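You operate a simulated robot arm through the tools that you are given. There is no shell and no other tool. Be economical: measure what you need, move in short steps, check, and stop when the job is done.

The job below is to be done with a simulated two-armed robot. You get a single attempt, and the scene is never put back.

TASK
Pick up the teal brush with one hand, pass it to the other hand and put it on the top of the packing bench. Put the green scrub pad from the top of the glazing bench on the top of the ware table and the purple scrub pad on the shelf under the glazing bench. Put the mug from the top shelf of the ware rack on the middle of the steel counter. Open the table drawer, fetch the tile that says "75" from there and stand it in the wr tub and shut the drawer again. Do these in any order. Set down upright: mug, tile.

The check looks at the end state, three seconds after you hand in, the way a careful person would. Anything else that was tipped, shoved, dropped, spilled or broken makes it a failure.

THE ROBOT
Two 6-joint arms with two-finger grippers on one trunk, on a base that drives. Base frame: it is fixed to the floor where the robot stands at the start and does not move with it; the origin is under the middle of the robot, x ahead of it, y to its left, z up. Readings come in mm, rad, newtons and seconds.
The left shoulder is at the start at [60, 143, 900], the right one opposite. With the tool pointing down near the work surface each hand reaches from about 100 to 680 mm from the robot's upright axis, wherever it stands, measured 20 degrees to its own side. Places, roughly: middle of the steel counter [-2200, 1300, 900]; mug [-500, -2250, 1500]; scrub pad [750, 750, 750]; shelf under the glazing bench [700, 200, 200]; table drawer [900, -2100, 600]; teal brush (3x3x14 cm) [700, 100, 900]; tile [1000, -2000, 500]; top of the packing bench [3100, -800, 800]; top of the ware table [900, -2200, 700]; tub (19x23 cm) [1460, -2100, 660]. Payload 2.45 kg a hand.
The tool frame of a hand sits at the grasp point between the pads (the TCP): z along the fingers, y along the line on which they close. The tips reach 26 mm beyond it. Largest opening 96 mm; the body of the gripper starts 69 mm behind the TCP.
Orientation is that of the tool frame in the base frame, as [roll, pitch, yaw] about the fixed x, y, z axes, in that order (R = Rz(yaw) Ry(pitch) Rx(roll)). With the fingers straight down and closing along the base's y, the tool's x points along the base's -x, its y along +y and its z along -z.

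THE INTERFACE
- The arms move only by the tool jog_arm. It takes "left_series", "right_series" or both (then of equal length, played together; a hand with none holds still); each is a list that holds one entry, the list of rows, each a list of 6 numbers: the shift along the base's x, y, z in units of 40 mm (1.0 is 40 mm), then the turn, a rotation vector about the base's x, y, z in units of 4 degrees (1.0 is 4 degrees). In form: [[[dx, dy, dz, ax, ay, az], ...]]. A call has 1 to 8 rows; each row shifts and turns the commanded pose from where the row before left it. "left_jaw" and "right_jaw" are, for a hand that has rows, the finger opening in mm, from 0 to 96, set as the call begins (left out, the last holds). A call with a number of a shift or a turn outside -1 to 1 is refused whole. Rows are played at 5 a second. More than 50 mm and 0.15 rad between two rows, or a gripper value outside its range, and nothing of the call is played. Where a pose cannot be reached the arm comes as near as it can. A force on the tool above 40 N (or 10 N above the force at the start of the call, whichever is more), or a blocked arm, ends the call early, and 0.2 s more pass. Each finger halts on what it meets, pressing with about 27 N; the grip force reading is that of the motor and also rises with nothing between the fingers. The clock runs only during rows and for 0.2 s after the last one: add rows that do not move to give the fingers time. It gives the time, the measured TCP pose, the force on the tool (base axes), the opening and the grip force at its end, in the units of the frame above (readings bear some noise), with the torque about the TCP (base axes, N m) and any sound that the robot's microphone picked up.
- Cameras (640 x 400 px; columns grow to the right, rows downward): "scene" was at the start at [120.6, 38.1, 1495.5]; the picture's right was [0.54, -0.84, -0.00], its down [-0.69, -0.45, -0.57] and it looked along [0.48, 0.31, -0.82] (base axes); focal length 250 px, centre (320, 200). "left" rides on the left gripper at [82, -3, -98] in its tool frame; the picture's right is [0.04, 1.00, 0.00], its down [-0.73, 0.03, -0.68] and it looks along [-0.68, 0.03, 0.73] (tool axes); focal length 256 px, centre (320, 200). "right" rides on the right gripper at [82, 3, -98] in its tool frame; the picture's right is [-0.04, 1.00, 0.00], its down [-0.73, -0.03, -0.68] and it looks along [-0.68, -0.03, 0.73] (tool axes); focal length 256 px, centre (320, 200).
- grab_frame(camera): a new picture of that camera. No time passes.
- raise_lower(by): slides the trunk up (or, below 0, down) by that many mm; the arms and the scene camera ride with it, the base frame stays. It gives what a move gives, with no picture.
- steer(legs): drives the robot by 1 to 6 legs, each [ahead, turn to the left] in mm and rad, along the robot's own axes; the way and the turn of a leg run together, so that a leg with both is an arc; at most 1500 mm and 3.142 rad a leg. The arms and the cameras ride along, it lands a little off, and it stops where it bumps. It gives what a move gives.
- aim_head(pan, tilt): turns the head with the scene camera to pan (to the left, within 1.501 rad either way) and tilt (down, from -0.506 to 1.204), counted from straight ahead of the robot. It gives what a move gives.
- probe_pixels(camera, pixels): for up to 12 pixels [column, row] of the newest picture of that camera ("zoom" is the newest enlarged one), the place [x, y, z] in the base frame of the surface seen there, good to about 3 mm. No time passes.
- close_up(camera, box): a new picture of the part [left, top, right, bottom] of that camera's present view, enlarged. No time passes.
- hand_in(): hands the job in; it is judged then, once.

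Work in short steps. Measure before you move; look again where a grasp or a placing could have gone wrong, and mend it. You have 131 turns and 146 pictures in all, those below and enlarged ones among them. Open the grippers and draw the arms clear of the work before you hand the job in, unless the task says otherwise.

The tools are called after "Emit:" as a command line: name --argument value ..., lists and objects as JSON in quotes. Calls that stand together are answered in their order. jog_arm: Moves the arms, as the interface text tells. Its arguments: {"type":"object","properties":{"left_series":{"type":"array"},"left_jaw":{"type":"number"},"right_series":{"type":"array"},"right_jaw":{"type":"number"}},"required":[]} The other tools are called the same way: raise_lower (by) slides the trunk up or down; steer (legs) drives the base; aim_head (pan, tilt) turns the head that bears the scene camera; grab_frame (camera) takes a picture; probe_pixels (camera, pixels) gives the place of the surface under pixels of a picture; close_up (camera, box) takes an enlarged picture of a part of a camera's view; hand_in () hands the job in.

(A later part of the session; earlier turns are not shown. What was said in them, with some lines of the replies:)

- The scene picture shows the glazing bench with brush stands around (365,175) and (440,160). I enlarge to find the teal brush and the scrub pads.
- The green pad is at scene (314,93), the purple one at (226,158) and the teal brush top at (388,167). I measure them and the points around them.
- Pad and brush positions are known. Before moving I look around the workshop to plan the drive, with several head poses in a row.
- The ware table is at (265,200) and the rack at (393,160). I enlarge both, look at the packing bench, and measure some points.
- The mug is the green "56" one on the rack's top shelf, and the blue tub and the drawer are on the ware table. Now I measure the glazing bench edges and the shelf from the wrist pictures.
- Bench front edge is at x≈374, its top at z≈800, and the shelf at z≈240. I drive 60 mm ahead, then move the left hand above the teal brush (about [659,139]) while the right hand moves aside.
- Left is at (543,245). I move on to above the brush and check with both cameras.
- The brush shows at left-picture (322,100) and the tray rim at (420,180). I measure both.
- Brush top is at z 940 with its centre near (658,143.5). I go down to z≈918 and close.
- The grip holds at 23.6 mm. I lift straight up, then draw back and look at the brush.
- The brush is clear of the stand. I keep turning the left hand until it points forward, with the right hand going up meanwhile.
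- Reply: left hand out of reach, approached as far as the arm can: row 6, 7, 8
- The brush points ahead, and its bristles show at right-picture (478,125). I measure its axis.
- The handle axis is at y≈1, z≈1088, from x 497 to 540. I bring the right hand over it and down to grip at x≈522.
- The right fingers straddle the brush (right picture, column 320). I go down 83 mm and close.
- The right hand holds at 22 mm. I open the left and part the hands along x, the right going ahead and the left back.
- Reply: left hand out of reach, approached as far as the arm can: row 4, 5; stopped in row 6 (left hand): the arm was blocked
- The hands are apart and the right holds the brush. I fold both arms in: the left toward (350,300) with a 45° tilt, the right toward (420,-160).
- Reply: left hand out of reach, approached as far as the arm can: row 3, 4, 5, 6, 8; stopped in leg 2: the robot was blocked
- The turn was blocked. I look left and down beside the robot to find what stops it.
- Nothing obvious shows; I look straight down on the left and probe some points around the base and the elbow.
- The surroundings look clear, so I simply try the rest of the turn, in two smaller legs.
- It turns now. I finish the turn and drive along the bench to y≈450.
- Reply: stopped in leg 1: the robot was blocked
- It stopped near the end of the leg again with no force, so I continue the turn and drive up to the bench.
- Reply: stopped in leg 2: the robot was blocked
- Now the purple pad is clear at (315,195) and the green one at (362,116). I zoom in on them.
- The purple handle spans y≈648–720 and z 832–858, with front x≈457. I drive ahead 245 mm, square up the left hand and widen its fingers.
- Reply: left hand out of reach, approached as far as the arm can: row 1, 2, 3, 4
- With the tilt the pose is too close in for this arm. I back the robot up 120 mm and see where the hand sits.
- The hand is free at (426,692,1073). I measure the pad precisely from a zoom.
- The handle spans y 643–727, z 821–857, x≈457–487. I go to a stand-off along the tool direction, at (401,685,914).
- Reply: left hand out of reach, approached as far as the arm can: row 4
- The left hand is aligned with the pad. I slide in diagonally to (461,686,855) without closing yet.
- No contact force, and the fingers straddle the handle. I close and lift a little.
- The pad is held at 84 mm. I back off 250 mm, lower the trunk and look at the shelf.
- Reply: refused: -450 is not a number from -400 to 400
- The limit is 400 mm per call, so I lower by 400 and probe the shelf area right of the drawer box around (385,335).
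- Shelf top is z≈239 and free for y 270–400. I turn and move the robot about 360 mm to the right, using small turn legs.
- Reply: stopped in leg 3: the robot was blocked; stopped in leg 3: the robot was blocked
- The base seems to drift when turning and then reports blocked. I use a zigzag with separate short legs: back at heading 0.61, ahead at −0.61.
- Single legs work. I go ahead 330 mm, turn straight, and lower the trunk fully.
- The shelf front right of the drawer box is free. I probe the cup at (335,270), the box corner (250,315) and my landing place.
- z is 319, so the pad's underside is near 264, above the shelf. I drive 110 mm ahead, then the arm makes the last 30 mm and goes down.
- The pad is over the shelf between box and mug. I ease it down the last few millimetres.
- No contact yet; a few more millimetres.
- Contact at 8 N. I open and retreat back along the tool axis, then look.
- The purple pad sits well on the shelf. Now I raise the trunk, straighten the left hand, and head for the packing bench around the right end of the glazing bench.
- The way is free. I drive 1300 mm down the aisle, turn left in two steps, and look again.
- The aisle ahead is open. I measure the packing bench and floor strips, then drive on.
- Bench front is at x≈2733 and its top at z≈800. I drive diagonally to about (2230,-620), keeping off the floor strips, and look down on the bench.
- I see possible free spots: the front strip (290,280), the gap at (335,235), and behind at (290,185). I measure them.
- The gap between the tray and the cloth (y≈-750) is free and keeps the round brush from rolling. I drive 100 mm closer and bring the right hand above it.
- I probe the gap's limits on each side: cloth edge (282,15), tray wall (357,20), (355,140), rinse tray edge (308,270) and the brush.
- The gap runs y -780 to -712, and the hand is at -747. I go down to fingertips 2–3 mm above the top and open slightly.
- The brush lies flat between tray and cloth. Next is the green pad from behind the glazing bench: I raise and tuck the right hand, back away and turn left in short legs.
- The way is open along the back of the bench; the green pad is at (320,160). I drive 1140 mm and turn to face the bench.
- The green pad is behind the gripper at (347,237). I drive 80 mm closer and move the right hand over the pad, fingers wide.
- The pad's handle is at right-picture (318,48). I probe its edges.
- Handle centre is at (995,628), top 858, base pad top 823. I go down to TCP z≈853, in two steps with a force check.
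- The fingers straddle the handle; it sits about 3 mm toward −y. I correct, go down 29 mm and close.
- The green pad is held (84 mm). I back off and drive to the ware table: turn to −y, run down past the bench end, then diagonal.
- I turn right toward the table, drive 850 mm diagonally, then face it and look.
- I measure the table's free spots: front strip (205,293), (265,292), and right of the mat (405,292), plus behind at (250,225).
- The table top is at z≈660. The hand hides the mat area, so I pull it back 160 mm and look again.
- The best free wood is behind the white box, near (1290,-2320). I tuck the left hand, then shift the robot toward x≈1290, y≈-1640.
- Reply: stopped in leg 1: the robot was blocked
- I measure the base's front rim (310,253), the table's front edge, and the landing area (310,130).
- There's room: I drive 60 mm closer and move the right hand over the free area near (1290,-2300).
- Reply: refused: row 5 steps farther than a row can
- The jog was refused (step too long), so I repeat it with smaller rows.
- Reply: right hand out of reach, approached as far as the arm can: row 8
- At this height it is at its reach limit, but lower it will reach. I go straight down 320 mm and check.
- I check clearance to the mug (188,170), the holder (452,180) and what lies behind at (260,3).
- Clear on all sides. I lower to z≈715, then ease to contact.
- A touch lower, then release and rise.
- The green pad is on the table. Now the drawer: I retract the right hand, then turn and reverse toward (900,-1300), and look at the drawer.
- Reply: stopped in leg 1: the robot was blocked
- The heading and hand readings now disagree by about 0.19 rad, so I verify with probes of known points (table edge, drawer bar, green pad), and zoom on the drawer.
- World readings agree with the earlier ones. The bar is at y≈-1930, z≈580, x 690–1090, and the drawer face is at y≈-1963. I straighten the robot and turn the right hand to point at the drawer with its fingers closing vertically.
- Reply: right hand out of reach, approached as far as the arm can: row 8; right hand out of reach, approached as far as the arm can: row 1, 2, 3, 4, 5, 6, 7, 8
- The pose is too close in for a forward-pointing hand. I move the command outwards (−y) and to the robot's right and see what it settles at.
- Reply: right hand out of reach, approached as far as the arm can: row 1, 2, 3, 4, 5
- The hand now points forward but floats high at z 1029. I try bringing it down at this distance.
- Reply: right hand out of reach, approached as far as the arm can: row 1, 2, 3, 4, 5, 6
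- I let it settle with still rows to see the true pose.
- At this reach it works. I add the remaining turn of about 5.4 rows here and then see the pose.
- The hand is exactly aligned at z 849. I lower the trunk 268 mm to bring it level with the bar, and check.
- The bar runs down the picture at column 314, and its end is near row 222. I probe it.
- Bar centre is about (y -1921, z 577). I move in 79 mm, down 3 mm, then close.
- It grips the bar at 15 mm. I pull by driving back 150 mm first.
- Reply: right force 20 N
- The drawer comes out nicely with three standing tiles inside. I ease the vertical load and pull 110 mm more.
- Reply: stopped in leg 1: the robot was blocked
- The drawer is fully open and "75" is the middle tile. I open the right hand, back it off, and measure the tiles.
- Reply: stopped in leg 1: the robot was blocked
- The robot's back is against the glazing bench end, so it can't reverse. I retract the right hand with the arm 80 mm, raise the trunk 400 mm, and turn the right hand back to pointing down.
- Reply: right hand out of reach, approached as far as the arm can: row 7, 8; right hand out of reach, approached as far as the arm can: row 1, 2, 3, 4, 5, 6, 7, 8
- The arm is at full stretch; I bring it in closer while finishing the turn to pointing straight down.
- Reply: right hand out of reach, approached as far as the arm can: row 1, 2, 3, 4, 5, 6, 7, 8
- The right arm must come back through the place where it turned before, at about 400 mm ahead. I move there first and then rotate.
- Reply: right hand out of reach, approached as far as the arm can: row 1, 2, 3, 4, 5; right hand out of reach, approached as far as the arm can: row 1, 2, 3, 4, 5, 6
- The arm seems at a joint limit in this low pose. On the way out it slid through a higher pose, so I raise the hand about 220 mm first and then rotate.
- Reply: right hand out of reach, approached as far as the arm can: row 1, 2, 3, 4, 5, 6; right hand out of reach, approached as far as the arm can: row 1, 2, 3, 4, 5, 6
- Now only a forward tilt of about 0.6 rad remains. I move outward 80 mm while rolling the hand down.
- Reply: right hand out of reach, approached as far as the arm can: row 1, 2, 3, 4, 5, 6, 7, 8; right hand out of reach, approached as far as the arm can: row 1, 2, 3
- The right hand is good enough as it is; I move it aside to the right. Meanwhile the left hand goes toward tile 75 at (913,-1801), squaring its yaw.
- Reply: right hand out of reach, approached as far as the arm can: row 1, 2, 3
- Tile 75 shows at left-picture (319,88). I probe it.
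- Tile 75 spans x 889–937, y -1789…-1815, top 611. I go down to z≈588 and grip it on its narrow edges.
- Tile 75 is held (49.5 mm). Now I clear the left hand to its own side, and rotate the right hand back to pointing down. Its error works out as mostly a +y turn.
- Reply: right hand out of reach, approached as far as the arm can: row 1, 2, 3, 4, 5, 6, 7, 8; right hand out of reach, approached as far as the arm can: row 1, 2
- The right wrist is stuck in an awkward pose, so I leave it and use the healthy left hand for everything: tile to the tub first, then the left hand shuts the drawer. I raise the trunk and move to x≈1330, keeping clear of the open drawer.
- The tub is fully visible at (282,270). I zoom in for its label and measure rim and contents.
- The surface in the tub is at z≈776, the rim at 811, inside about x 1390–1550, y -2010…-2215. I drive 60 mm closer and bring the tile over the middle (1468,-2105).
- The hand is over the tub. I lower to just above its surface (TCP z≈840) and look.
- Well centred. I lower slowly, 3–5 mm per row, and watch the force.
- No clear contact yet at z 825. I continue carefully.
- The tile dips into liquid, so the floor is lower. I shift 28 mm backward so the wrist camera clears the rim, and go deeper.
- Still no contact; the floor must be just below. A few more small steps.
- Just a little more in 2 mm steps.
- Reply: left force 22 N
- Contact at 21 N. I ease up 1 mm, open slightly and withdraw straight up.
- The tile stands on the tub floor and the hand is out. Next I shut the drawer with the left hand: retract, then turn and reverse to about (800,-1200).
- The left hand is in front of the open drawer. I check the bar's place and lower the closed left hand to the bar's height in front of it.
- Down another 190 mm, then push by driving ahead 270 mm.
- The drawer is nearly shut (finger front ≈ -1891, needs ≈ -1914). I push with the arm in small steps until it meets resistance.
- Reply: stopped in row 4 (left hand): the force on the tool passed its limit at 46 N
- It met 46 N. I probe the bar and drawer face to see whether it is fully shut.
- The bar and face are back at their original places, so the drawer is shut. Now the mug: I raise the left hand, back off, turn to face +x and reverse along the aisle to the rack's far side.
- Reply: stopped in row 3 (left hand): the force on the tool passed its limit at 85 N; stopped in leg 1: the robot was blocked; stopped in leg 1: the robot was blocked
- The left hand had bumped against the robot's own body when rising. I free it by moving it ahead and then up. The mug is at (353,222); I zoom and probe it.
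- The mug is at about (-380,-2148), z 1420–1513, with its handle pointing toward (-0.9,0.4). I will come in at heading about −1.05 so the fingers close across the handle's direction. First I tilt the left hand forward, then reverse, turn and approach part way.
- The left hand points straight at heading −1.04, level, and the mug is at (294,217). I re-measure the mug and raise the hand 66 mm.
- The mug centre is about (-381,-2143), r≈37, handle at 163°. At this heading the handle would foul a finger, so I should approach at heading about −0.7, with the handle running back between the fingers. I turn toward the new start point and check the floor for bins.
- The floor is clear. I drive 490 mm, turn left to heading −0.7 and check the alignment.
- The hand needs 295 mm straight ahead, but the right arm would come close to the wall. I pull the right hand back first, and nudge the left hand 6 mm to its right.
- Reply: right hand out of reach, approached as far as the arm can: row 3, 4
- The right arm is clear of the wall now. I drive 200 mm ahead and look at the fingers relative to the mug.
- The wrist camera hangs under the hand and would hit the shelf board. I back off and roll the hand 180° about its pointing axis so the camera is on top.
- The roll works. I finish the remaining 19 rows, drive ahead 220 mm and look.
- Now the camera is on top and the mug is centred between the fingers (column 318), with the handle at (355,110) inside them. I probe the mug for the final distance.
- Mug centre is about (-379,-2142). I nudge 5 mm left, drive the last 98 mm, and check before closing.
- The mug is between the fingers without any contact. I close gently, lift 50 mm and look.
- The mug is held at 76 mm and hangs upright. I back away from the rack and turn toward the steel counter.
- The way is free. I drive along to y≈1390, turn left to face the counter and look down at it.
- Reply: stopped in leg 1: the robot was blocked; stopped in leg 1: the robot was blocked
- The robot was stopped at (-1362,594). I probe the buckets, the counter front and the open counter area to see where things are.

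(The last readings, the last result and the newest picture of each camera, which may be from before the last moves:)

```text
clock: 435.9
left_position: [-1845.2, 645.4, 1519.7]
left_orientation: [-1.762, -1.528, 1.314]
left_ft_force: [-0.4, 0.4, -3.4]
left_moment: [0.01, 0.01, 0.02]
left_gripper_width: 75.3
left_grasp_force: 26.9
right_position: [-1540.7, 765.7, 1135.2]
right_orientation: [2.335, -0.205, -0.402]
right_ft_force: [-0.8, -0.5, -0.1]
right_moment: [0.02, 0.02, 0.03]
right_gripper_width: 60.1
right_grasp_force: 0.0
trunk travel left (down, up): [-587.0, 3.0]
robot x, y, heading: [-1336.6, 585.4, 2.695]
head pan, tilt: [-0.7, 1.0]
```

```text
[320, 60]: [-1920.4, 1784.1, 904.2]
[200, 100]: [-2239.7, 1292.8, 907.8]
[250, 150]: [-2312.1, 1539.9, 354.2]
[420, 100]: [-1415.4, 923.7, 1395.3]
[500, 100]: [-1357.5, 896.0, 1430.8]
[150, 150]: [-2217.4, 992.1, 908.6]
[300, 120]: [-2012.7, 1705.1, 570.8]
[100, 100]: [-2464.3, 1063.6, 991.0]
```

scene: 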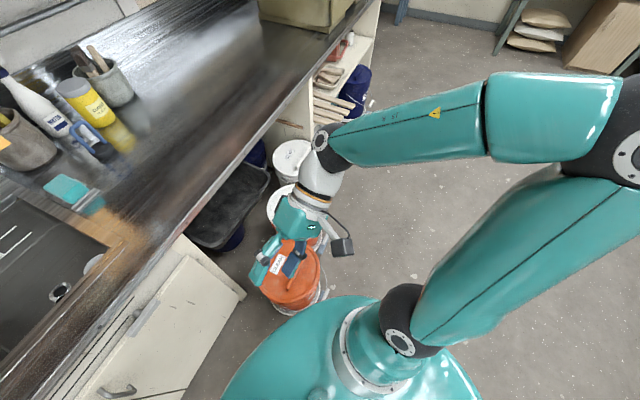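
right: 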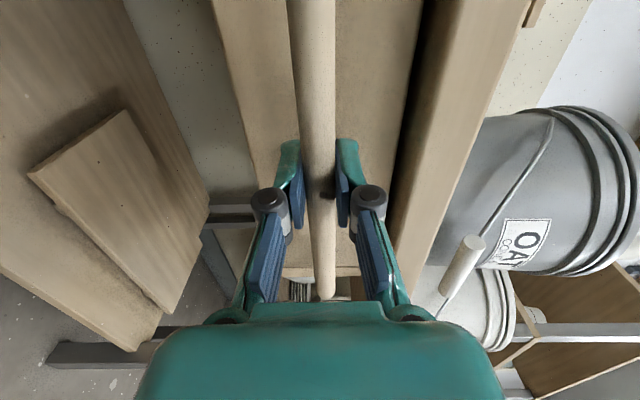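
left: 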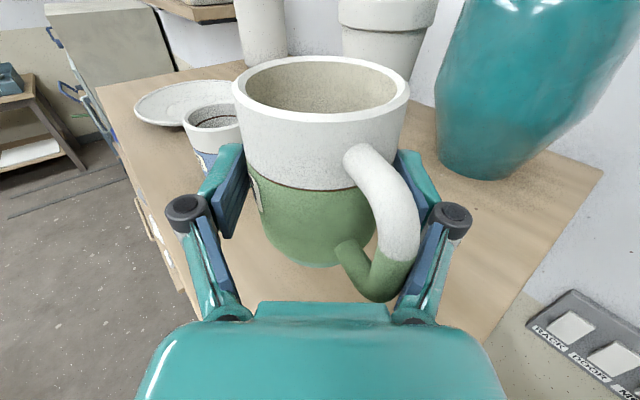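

The counter top is z≈909 and its middle (-2200,1300) is free, but buckets stand in front of it. I'll stand off at x≈-1340 and use the level hand's long reach. I swing out to x≈-1200, go up to y≈1392 and face the counter.

Emit:
steer --legs '[[0, -0.65]]'

Emit:
steer --legs '[[0, -0.64]]'

Emit:
steer --legs '[[815, 0]]'

Emit:
steer --legs '[[0, 0.6]]'

Emit:
steer --legs '[[0, 0.6]]'

Emit:
steer --legs '[[0, 0.54]]'

Emit:
aim_head --pan 0.0 --tilt 0.7

Emit:
grab_frame --camera "scene"

```text
clock: 438.3
left_position: [-1710.7, 943.1, 1521.4]
left_orientation: [-1.761, -1.53, 0.673]
left_ft_force: [0.8, -0.2, -2.1]
left_moment: [0.02, 0.01, 0.0]
left_gripper_width: 75.0
left_grasp_force: 26.7
right_position: [-1392.0, 856.8, 1136.0]
right_orientation: [2.335, -0.207, -1.046]
right_ft_force: [0.6, -0.5, -0.4]
right_moment: [0.02, 0.01, 0.0]
right_gripper_width: 59.9
right_grasp_force: 0.0
trunk travel left (down, up): [-587.0, 3.0]
robot x, y, heading: [-1352.6, 580.1, 2.052]
head pan, tilt: [-0.7, 1.0]
```

```text
clock: 439.9
left_position: [-1568.3, 1017.7, 1519.6]
left_orientation: [-1.781, -1.525, 0.362]
left_ft_force: [0.6, -0.5, -1.8]
left_moment: [-0.08, 0.03, 0.01]
left_gripper_width: 75.1
left_grasp_force: 27.9
right_position: [-1299.5, 833.6, 1136.1]
right_orientation: [2.333, -0.204, -1.374]
right_ft_force: [0.2, -0.2, -0.2]
right_moment: [0.01, 0.0, -0.02]
right_gripper_width: 60.2
right_grasp_force: 0.1
trunk travel left (down, up): [-587.0, 3.0]
robot x, y, heading: [-1357.5, 558.8, 1.751]
head pan, tilt: [-0.7, 1.0]
stopped in leg 1: the robot was blocked; the commanded pose is now the measured one
```

```text
clock: 440.6
left_position: [-1571.2, 1023.3, 1518.4]
left_orientation: [-1.891, -1.521, 0.473]
left_ft_force: [0.1, 0.5, -2.5]
left_moment: [-0.05, 0.01, -0.03]
left_gripper_width: 74.7
left_grasp_force: 26.8
right_position: [-1300.5, 836.6, 1136.4]
right_orientation: [2.336, -0.21, -1.372]
right_ft_force: [0.0, 0.3, 0.3]
right_moment: [-0.03, -0.01, 0.04]
right_gripper_width: 59.9
right_grasp_force: 0.0
trunk travel left (down, up): [-587.0, 3.0]
robot x, y, heading: [-1357.7, 558.9, 1.749]
head pan, tilt: [-0.7, 1.0]
stopped in leg 1: the robot was blocked; the commanded pose is now the measured one
```

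```text
clock: 442.8
left_position: [-1793.7, 820.2, 1520.0]
left_orientation: [-1.852, -1.523, 1.033]
left_ft_force: [0.6, 0.5, -2.7]
left_moment: [-0.03, -0.03, 0.01]
left_gripper_width: 74.7
left_grasp_force: 26.8
right_position: [-1465.3, 821.5, 1137.8]
right_orientation: [2.335, -0.208, -0.776]
right_ft_force: [0.0, -0.1, 0.7]
right_moment: [0.03, 0.0, -0.01]
right_gripper_width: 59.9
right_grasp_force: 0.2
trunk travel left (down, up): [-587.0, 3.0]
robot x, y, heading: [-1344.3, 572.3, 2.351]
head pan, tilt: [-0.7, 1.0]
```

```text
clock: 445.1
left_position: [-1827.7, 532.9, 1518.7]
left_orientation: [-1.967, -1.523, 1.711]
left_ft_force: [-0.2, -2.0, -2.3]
left_moment: [-0.03, 0.0, -0.06]
left_gripper_width: 73.9
left_grasp_force: 27.3
right_position: [-1549.2, 707.7, 1138.4]
right_orientation: [2.339, -0.208, -0.208]
right_ft_force: [-0.5, -1.0, -0.3]
right_moment: [0.02, -0.05, 0.01]
right_gripper_width: 60.2
right_grasp_force: 0.1
trunk travel left (down, up): [-587.0, 3.0]
robot x, y, heading: [-1312.5, 563.1, 2.822]
head pan, tilt: [-0.7, 1.0]
stopped in leg 1: the robot was blocked; the commanded pose is now the measured one
```

```text
clock: 445.8
left_position: [-1825.0, 537.2, 1519.0]
left_orientation: [-1.987, -1.519, 1.733]
left_ft_force: [-0.6, 0.4, -3.2]
left_moment: [-0.02, -0.05, -0.03]
left_gripper_width: 74.1
left_grasp_force: 27.0
right_position: [-1549.0, 708.2, 1138.6]
right_orientation: [2.339, -0.208, -0.205]
right_ft_force: [0.0, -0.9, -0.2]
right_moment: [-0.01, 0.03, 0.02]
right_gripper_width: 59.9
right_grasp_force: 0.0
trunk travel left (down, up): [-587.0, 3.0]
robot x, y, heading: [-1314.5, 563.3, 2.823]
head pan, tilt: [-0.7, 1.0]
stopped in leg 1: the robot was blocked; the commanded pose is now the measured one
```

```text
clock: 446.9
left_position: [-1825.7, 534.7, 1520.1]
left_orientation: [-1.961, -1.519, 1.708]
left_ft_force: [-0.7, -0.9, -3.9]
left_moment: [0.05, -0.02, -0.02]
left_gripper_width: 73.7
left_grasp_force: 26.8
right_position: [-1548.0, 709.2, 1138.7]
right_orientation: [2.336, -0.208, -0.206]
right_ft_force: [-0.5, 0.4, 0.4]
right_moment: [-0.02, 0.01, -0.02]
right_gripper_width: 60.0
right_grasp_force: 0.0
trunk travel left (down, up): [-587.0, 3.0]
robot x, y, heading: [-1310.3, 562.2, 2.822]
head pan, tilt: [0.0, 0.7]
```

```text
30 pictures are left
```

scene: 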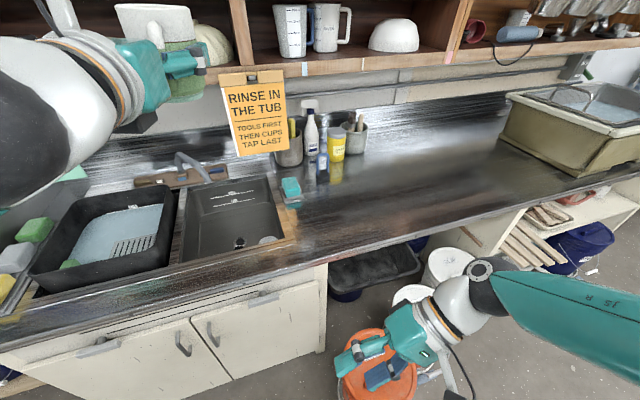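

The base is touching the bucket group here. I back straight away 270 mm, then go around with more room, ending at about (-1070,1390) facing the counter.

Emit:
steer --legs '[[-280, 0]]'

Emit:
steer --legs '[[0, -0.63]]'

Emit:
steer --legs '[[0, -0.63]]'

Emit:
steer --legs '[[910, 0]]'

Emit:
steer --legs '[[0, 0.79]]'

Emit:
steer --legs '[[0, 0.79]]'

Emit:
aim_head --pan 0.0 --tilt 0.6

Emit:
grab_frame --camera "scene"

Emit:
grab_frame --camera "left"

```text
clock: 448.9
left_position: [-1559.1, 446.5, 1520.8]
left_orientation: [-1.945, -1.52, 1.692]
left_ft_force: [0.1, -0.9, -2.6]
left_moment: [-0.01, -0.04, 0.0]
left_gripper_width: 73.7
left_grasp_force: 26.8
right_position: [-1282.3, 621.4, 1139.4]
right_orientation: [2.335, -0.207, -0.204]
right_ft_force: [0.5, -1.2, -0.4]
right_moment: [0.04, 0.03, 0.0]
right_gripper_width: 60.0
right_grasp_force: 0.0
trunk travel left (down, up): [-587.0, 3.0]
robot x, y, heading: [-1049.2, 472.2, 2.826]
head pan, tilt: [0.0, 0.7]
```

```text
clock: 451.2
left_position: [-1480.0, 753.7, 1520.1]
left_orientation: [-1.959, -1.521, 1.081]
left_ft_force: [0.2, -0.1, -2.5]
left_moment: [-0.05, 0.0, 0.03]
left_gripper_width: 73.8
left_grasp_force: 26.9
right_position: [-1151.7, 733.3, 1139.5]
right_orientation: [2.335, -0.207, -0.828]
right_ft_force: [0.2, -0.9, 0.3]
right_moment: [0.0, 0.01, -0.04]
right_gripper_width: 59.8
right_grasp_force: 0.1
trunk travel left (down, up): [-587.0, 3.0]
robot x, y, heading: [-1063.3, 466.0, 2.202]
head pan, tilt: [0.0, 0.7]
```

```text
clock: 453.5
left_position: [-1229.2, 945.3, 1520.2]
left_orientation: [-1.961, -1.52, 0.456]
left_ft_force: [0.7, 0.1, -2.6]
left_moment: [-0.06, 0.01, 0.03]
left_gripper_width: 73.7
left_grasp_force: 27.4
right_position: [-976.7, 736.7, 1139.0]
right_orientation: [2.335, -0.207, -1.458]
right_ft_force: [-0.1, 0.5, 0.4]
right_moment: [0.0, 0.0, 0.01]
right_gripper_width: 60.0
right_grasp_force: 0.0
trunk travel left (down, up): [-587.0, 3.0]
robot x, y, heading: [-1080.0, 465.6, 1.573]
head pan, tilt: [0.0, 0.7]
```

```text
clock: 458.3
left_position: [-1212.9, 1850.0, 1521.0]
left_orientation: [-1.972, -1.519, 0.444]
left_ft_force: [0.2, -0.4, -2.8]
left_moment: [-0.05, 0.02, 0.0]
left_gripper_width: 73.7
left_grasp_force: 26.9
right_position: [-965.8, 1634.7, 1140.0]
right_orientation: [2.337, -0.209, -1.479]
right_ft_force: [-0.6, 0.4, 0.5]
right_moment: [-0.03, -0.02, 0.02]
right_gripper_width: 59.9
right_grasp_force: 0.0
trunk travel left (down, up): [-587.0, 3.0]
robot x, y, heading: [-1069.3, 1365.9, 1.551]
head pan, tilt: [0.0, 0.7]
```

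```text
clock: 461.0
left_position: [-1514.7, 1602.0, 1521.9]
left_orientation: [-1.968, -1.519, 1.234]
left_ft_force: [-0.6, 0.3, -3.2]
left_moment: [-0.06, 0.0, 0.0]
left_gripper_width: 73.6
left_grasp_force: 26.5
right_position: [-1189.0, 1630.8, 1140.6]
right_orientation: [2.335, -0.206, -0.683]
right_ft_force: [-0.1, -0.2, 0.1]
right_moment: [-0.01, -0.01, 0.03]
right_gripper_width: 59.9
right_grasp_force: 0.0
trunk travel left (down, up): [-587.0, 3.0]
robot x, y, heading: [-1055.1, 1381.9, 2.354]
head pan, tilt: [0.0, 0.7]
```

```text
clock: 463.8
left_position: [-1538.2, 1212.7, 1521.9]
left_orientation: [-1.972, -1.52, 2.03]
left_ft_force: [0.4, -0.2, -4.0]
left_moment: [-0.03, -0.07, 0.0]
left_gripper_width: 73.1
left_grasp_force: 26.9
right_position: [-1327.5, 1464.4, 1140.4]
right_orientation: [2.328, -0.206, 0.109]
right_ft_force: [-0.6, -0.3, -0.1]
right_moment: [0.0, 0.0, 0.01]
right_gripper_width: 60.1
right_grasp_force: 0.0
trunk travel left (down, up): [-587.0, 3.0]
robot x, y, heading: [-1058.8, 1410.3, 3.133]
head pan, tilt: [0.0, 0.7]
```

```text
clock: 464.4
left_position: [-1538.6, 1213.2, 1521.8]
left_orientation: [-1.988, -1.521, 2.046]
left_ft_force: [0.6, -0.4, -2.6]
left_moment: [0.0, -0.05, -0.02]
left_gripper_width: 73.3
left_grasp_force: 27.2
right_position: [-1328.5, 1463.2, 1140.7]
right_orientation: [2.332, -0.206, 0.107]
right_ft_force: [0.7, 0.1, -0.7]
right_moment: [-0.02, -0.02, 0.04]
right_gripper_width: 60.2
right_grasp_force: 0.0
trunk travel left (down, up): [-587.0, 3.0]
robot x, y, heading: [-1057.7, 1406.5, 3.133]
head pan, tilt: [0.0, 0.6]
```

```text
29 pictures are left
```

scene: 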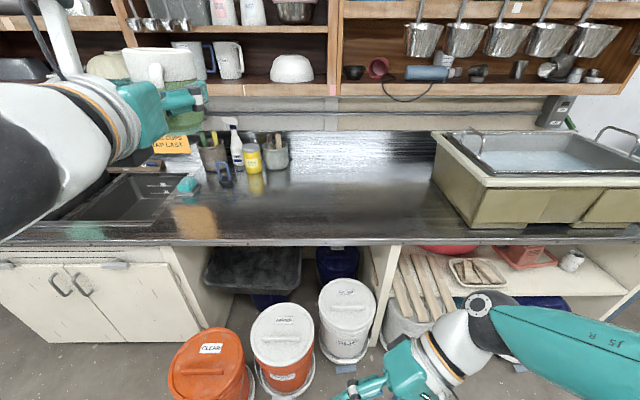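

```text
28 pictures are left
```

left: 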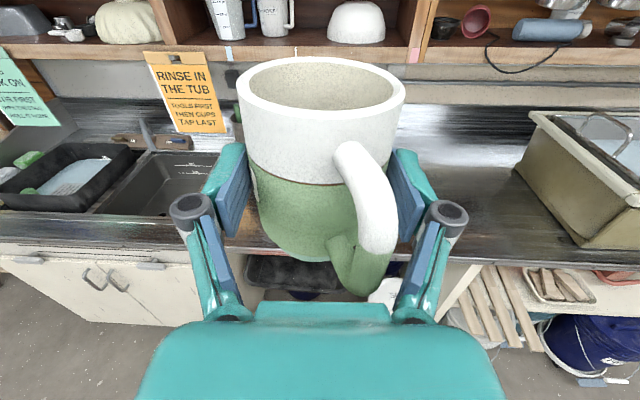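

The mug is still held upright. I lower and extend the arm toward the counter while still standing back, and measure the buckets.

Emit:
probe_pixels --camera "scene" --pixels '[[215, 385], [212, 355], [285, 372], [347, 345], [283, 330], [347, 300], [330, 215], [330, 240], [250, 205], [420, 215], [290, 395], [180, 372]]'

Emit:
jog_arm --left_series '[[[-0.2, 0.14, -0.95, 0, 0, 0], [-0.2, 0.14, -0.95, 0, 0, 0], [-0.2, 0.14, -0.95, 0, 0, 0], [-0.2, 0.14, -0.95, 0, 0, 0], [-0.2, 0.14, -0.95, 0, 0, 0], [-0.2, 0.14, -0.95, 0, 0, 0], [-0.2, 0.14, -0.95, 0, 0, 0], [-0.2, 0.14, -0.95, 0, 0, 0]]]'

Emit:
jog_arm --left_series '[[[-0.7, 0.14, -0.62, 0, 0, 0], [-0.7, 0.14, -0.62, 0, 0, 0], [-0.7, 0.14, -0.62, 0, 0, 0], [-0.7, 0.14, -0.62, 0, 0, 0], [-0.7, 0.14, -0.62, 0, 0, 0], [-0.7, 0.14, -0.62, 0, 0, 0], [-0.7, 0.14, -0.62, 0, 0, 0], [-0.7, 0.14, -0.62, 0, 0, 0]]]'

Emit:
grab_frame --camera "scene"

```text
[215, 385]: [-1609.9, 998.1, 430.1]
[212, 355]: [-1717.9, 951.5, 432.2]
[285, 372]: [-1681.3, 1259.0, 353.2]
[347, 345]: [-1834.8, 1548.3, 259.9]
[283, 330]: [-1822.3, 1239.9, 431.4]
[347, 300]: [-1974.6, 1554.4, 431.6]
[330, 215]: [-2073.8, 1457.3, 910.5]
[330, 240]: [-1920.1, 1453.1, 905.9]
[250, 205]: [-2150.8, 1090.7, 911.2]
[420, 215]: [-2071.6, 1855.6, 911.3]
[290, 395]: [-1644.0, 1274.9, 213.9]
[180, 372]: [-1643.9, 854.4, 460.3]
```

```text
clock: 466.2
left_position: [-1603.8, 1259.9, 1218.7]
left_orientation: [-1.993, -1.521, 2.049]
left_ft_force: [-0.4, 0.3, -2.1]
left_moment: [-0.03, -0.05, 0.0]
left_gripper_width: 73.1
left_grasp_force: 27.0
right_position: [-1329.3, 1464.8, 1140.1]
right_orientation: [2.33, -0.208, 0.108]
right_ft_force: [-0.8, 1.2, 1.2]
right_moment: [-0.02, -0.01, 0.02]
right_gripper_width: 59.9
right_grasp_force: 0.1
trunk travel left (down, up): [-587.0, 3.0]
robot x, y, heading: [-1056.9, 1407.8, 3.131]
head pan, tilt: [0.0, 0.6]
```

```text
clock: 468.0
left_position: [-1827.3, 1313.5, 1024.2]
left_orientation: [-2.06, -1.518, 2.128]
left_ft_force: [0.3, -0.1, -3.2]
left_moment: [-0.01, -0.09, -0.01]
left_gripper_width: 72.8
left_grasp_force: 27.2
left hand out of reach, approached as far as the arm can: row 7, 8
right_position: [-1328.4, 1464.8, 1141.0]
right_orientation: [2.33, -0.207, 0.111]
right_ft_force: [-0.4, -0.6, -0.2]
right_moment: [0.02, -0.02, 0.04]
right_gripper_width: 60.0
right_grasp_force: 0.1
trunk travel left (down, up): [-587.0, 3.0]
robot x, y, heading: [-1057.6, 1404.6, 3.129]
head pan, tilt: [0.0, 0.6]
```

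```text
27 pictures are left
```

scene: 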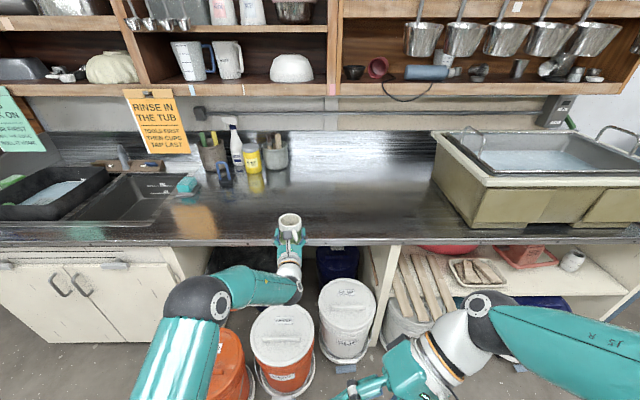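

Standing room is limited by the buckets, whose fronts are at x≈-1644. I drive 250 mm ahead so the base stays clear, and lower the mug to just above the counter at full reach.

Emit:
steer --legs '[[250, 0.01]]'

Emit:
jog_arm --left_series '[[[-0.1, 0, -0.4, 0, 0, 0], [-0.1, 0, -0.4, 0, 0, 0], [-0.1, 0, -0.3, 0, 0, 0], [0, 0, 0, 0, 0, 0]]]'

Emit:
aim_head --pan 0.1 --tilt 0.6

Emit:
close_up --camera "scene" --box '[200, 100, 440, 260]'

Emit:
grab_frame --camera "left"

```text
clock: 469.9
left_position: [-2078.5, 1310.2, 1023.6]
left_orientation: [-2.082, -1.516, 2.154]
left_ft_force: [0.2, 0.6, -3.7]
left_moment: [0.0, -0.02, 0.02]
left_gripper_width: 73.0
left_grasp_force: 26.7
right_position: [-1580.8, 1464.4, 1139.7]
right_orientation: [2.328, -0.207, 0.116]
right_ft_force: [-0.1, -0.2, -0.1]
right_moment: [-0.04, 0.0, 0.03]
right_gripper_width: 59.9
right_grasp_force: 0.0
trunk travel left (down, up): [-587.0, 3.0]
robot x, y, heading: [-1308.1, 1404.9, 3.144]
head pan, tilt: [0.0, 0.6]
```

```text
clock: 470.9
left_position: [-2090.7, 1318.1, 985.0]
left_orientation: [-2.137, -1.512, 2.22]
left_ft_force: [-0.3, 0.4, -3.3]
left_moment: [0.0, -0.03, -0.03]
left_gripper_width: 72.7
left_grasp_force: 26.7
left hand out of reach, approached as far as the arm can: row 2, 3
right_position: [-1579.2, 1464.5, 1139.6]
right_orientation: [2.33, -0.207, 0.116]
right_ft_force: [-0.6, -0.7, -0.1]
right_moment: [0.04, 0.0, -0.01]
right_gripper_width: 59.9
right_grasp_force: 0.1
trunk travel left (down, up): [-587.0, 3.0]
robot x, y, heading: [-1310.2, 1408.7, 3.141]
head pan, tilt: [0.0, 0.6]
```

```text
clock: 471.5
left_position: [-2090.5, 1317.7, 985.1]
left_orientation: [-2.141, -1.511, 2.224]
left_ft_force: [-0.4, 0.0, -3.4]
left_moment: [-0.05, -0.04, 0.01]
left_gripper_width: 73.1
left_grasp_force: 27.1
right_position: [-1580.6, 1465.0, 1140.3]
right_orientation: [2.327, -0.206, 0.117]
right_ft_force: [0.5, 0.6, -0.3]
right_moment: [0.01, -0.02, -0.01]
right_gripper_width: 60.0
right_grasp_force: 0.0
trunk travel left (down, up): [-587.0, 3.0]
robot x, y, heading: [-1306.7, 1404.4, 3.138]
head pan, tilt: [0.099, 0.6]
```

```text
2.50 times, centred on (320, 180) of scene
```

zoom: 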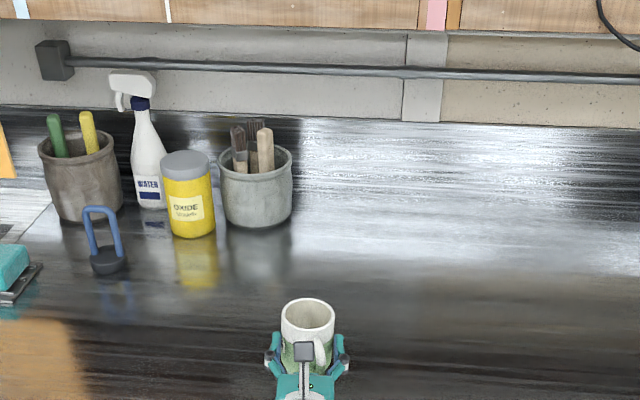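

```text
25 pictures are left
```

left: 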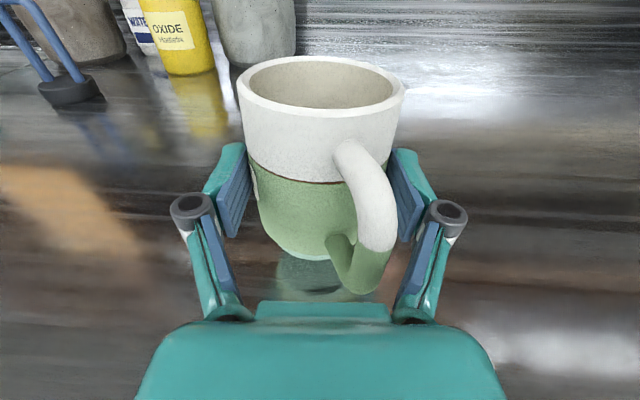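

The mug is over the free middle stretch at (-2100,1318). I lower in small steps until it touches.

Emit:
jog_arm --left_series '[[[0, 0, -0.2, 0, 0, 0], [0, 0, -0.15, 0, 0, 0], [0, 0, -0.08, 0, 0, 0], [0, 0, 0, 0, 0, 0]]]'

Emit:
jog_arm --left_series '[[[0, 0, -0.06, 0, 0, 0], [0, 0, -0.06, 0, 0, 0], [0, 0, 0, 0, 0, 0]]]'

Emit:
grab_frame --camera "left"

```text
clock: 472.5
left_position: [-2090.2, 1324.2, 970.9]
left_orientation: [-2.147, -1.514, 2.229]
left_ft_force: [0.3, 0.4, -2.7]
left_moment: [-0.04, -0.05, -0.04]
left_gripper_width: 72.8
left_grasp_force: 27.2
left hand out of reach, approached as far as the arm can: row 1, 3
right_position: [-1580.2, 1463.6, 1139.7]
right_orientation: [2.328, -0.206, 0.114]
right_ft_force: [-1.1, 0.2, -0.3]
right_moment: [-0.02, -0.03, -0.02]
right_gripper_width: 59.9
right_grasp_force: 0.1
trunk travel left (down, up): [-587.0, 3.0]
robot x, y, heading: [-1317.8, 1406.3, 3.141]
head pan, tilt: [0.099, 0.6]
```

```text
clock: 473.3
left_position: [-2091.2, 1326.1, 966.9]
left_orientation: [-2.133, -1.516, 2.216]
left_ft_force: [0.4, 0.5, -2.7]
left_moment: [0.0, -0.06, -0.02]
left_gripper_width: 72.9
left_grasp_force: 27.2
right_position: [-1579.1, 1464.8, 1139.6]
right_orientation: [2.328, -0.206, 0.116]
right_ft_force: [0.0, 0.5, -0.9]
right_moment: [0.0, 0.06, 0.0]
right_gripper_width: 59.8
right_grasp_force: 0.1
trunk travel left (down, up): [-587.0, 3.0]
robot x, y, heading: [-1308.2, 1404.8, 3.138]
head pan, tilt: [0.099, 0.6]
```

```text
24 pictures are left
```

left: 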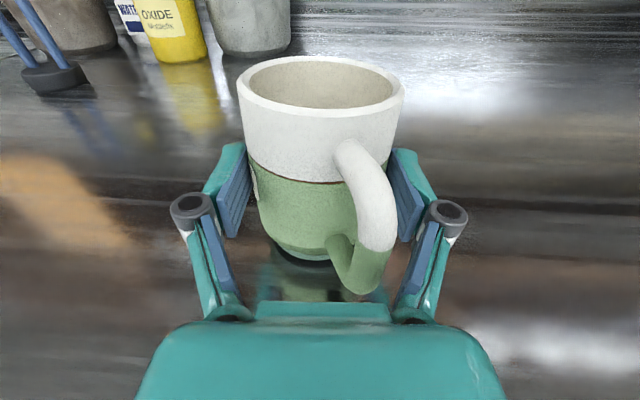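

No contact yet at z 967 (expected about 960). I continue in fine steps.

Emit:
jog_arm --left_series '[[[0, 0, -0.06, 0, 0, 0], [0, 0, -0.05, 0, 0, 0], [0, 0, -0.04, 0, 0, 0], [0, 0, 0, 0, 0, 0]]]'

Emit:
jog_arm --left_series '[[[0, 0, -0.03, 0, 0, 0], [0, 0, -0.03, 0, 0, 0], [0, 0, 0, 0, 0, 0]]]'

```text
clock: 474.3
left_position: [-2092.1, 1328.2, 962.5]
left_orientation: [-2.072, -1.519, 2.151]
left_ft_force: [-0.3, -0.1, 5.8]
left_moment: [0.15, 0.25, -0.03]
left_gripper_width: 72.7
left_grasp_force: 27.2
left hand out of reach, approached as far as the arm can: row 1
right_position: [-1578.5, 1465.3, 1140.9]
right_orientation: [2.327, -0.203, 0.114]
right_ft_force: [-0.1, 0.3, 0.3]
right_moment: [0.0, -0.01, 0.01]
right_gripper_width: 60.2
right_grasp_force: 0.1
trunk travel left (down, up): [-587.0, 3.0]
robot x, y, heading: [-1311.2, 1403.9, 3.146]
head pan, tilt: [0.099, 0.6]
```

```text
clock: 475.1
left_position: [-2090.4, 1328.1, 963.5]
left_orientation: [-2.002, -1.519, 2.086]
left_ft_force: [-2.5, -5.3, 16.8]
left_moment: [0.11, 0.71, 0.22]
left_gripper_width: 72.8
left_grasp_force: 26.7
right_position: [-1577.4, 1464.0, 1141.2]
right_orientation: [2.33, -0.204, 0.115]
right_ft_force: [-0.4, 0.7, -0.7]
right_moment: [0.01, -0.06, -0.01]
right_gripper_width: 59.7
right_grasp_force: 0.0
trunk travel left (down, up): [-587.0, 3.0]
robot x, y, heading: [-1309.8, 1406.3, 3.142]
head pan, tilt: [0.099, 0.6]
```

Contact at about 17 N. I open the fingers and back straight away, then check the mug.

Emit:
jog_arm --left_series '[[[0, 0, 0.02, 0, 0, 0], [0, 0, 0, 0, 0, 0], [0, 0, 0, 0, 0, 0]]]' --left_jaw 96

Emit:
steer --legs '[[-260, 0]]'

Emit:
close_up --camera "scene" --box '[220, 120, 420, 300]'

Emit:
grab_frame --camera "left"

```text
clock: 475.9
left_position: [-2090.8, 1328.8, 958.9]
left_orientation: [-2.151, -1.512, 2.235]
left_ft_force: [-1.1, -0.4, -0.7]
left_moment: [0.01, 0.01, -0.03]
left_gripper_width: 95.9
left_grasp_force: 0.0
right_position: [-1579.8, 1463.8, 1140.6]
right_orientation: [2.327, -0.205, 0.116]
right_ft_force: [0.5, 0.5, 0.3]
right_moment: [0.0, -0.01, -0.01]
right_gripper_width: 60.0
right_grasp_force: 0.0
trunk travel left (down, up): [-587.0, 3.0]
robot x, y, heading: [-1314.6, 1405.4, 3.14]
head pan, tilt: [0.099, 0.6]
```

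```text
clock: 477.8
left_position: [-1832.7, 1328.9, 960.1]
left_orientation: [-2.113, -1.515, 2.195]
left_ft_force: [0.1, -0.2, 0.4]
left_moment: [-0.01, 0.0, 0.03]
left_gripper_width: 95.8
left_grasp_force: 0.1
right_position: [-1319.7, 1464.1, 1140.7]
right_orientation: [2.328, -0.203, 0.118]
right_ft_force: [0.0, 0.1, 0.3]
right_moment: [-0.01, 0.02, -0.03]
right_gripper_width: 60.0
right_grasp_force: 0.0
trunk travel left (down, up): [-587.0, 3.0]
robot x, y, heading: [-1049.8, 1405.6, -3.141]
head pan, tilt: [0.099, 0.6]
```

```text
2.22 times, centred on (320, 210) of scene
```

zoom: 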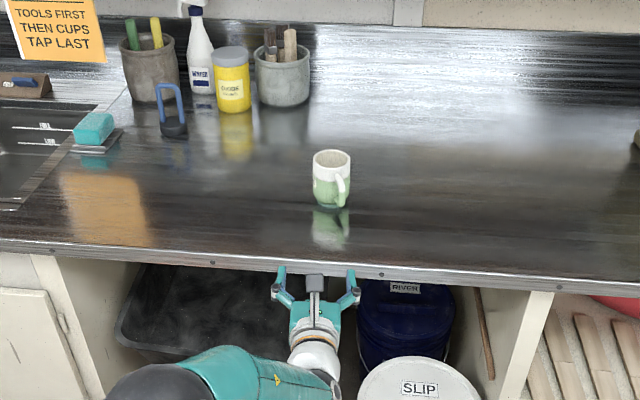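

```text
22 pictures are left
```

left: 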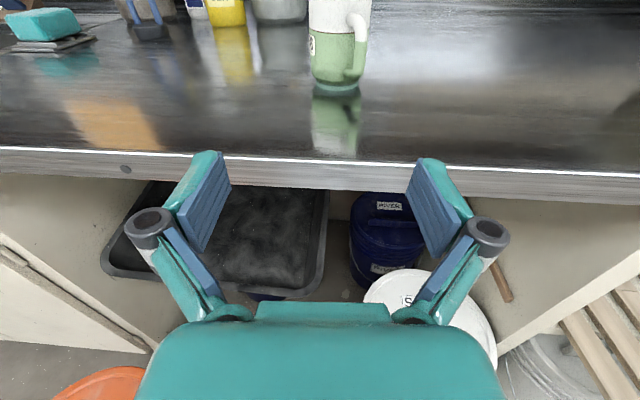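

The mug stands upright on the middle of the counter, both grippers are open, and the arms are clear. The brush, both pads, the tile and the drawer are already done, so I hand in.

Emit:
hand_in

```text
The job is handed in.
```

I handed the job in with all five parts done, but I can't rule out having nudged a floor bucket.

- **Brush:** it lies flat on the packing bench, after passing from the left hand to the right.
- **Green pad:** it is on the ware table, behind the white box.
- **Purple pad:** it is on the shelf under the glazing bench.
- **Tile "75":** I set it upright on the floor of the blue tub. The liquid covers it, so I couldn't see it after letting go. I also saw no "wr" label and picked this tub by its given position.
- **Drawer:** it is shut, with the bar and front back where they started.
- **Mug:** it stands upright on the open middle stretch of the steel counter. It is about 100 mm nearer the front edge than the given point, because floor buckets limited how close I could stand.

**Possible bumps:** the base was stopped several times near those floor buckets, and once with its back close to the glazing bench. Nothing looked moved in the pictures. The right wrist ended in an awkward pose but is clear of everything.
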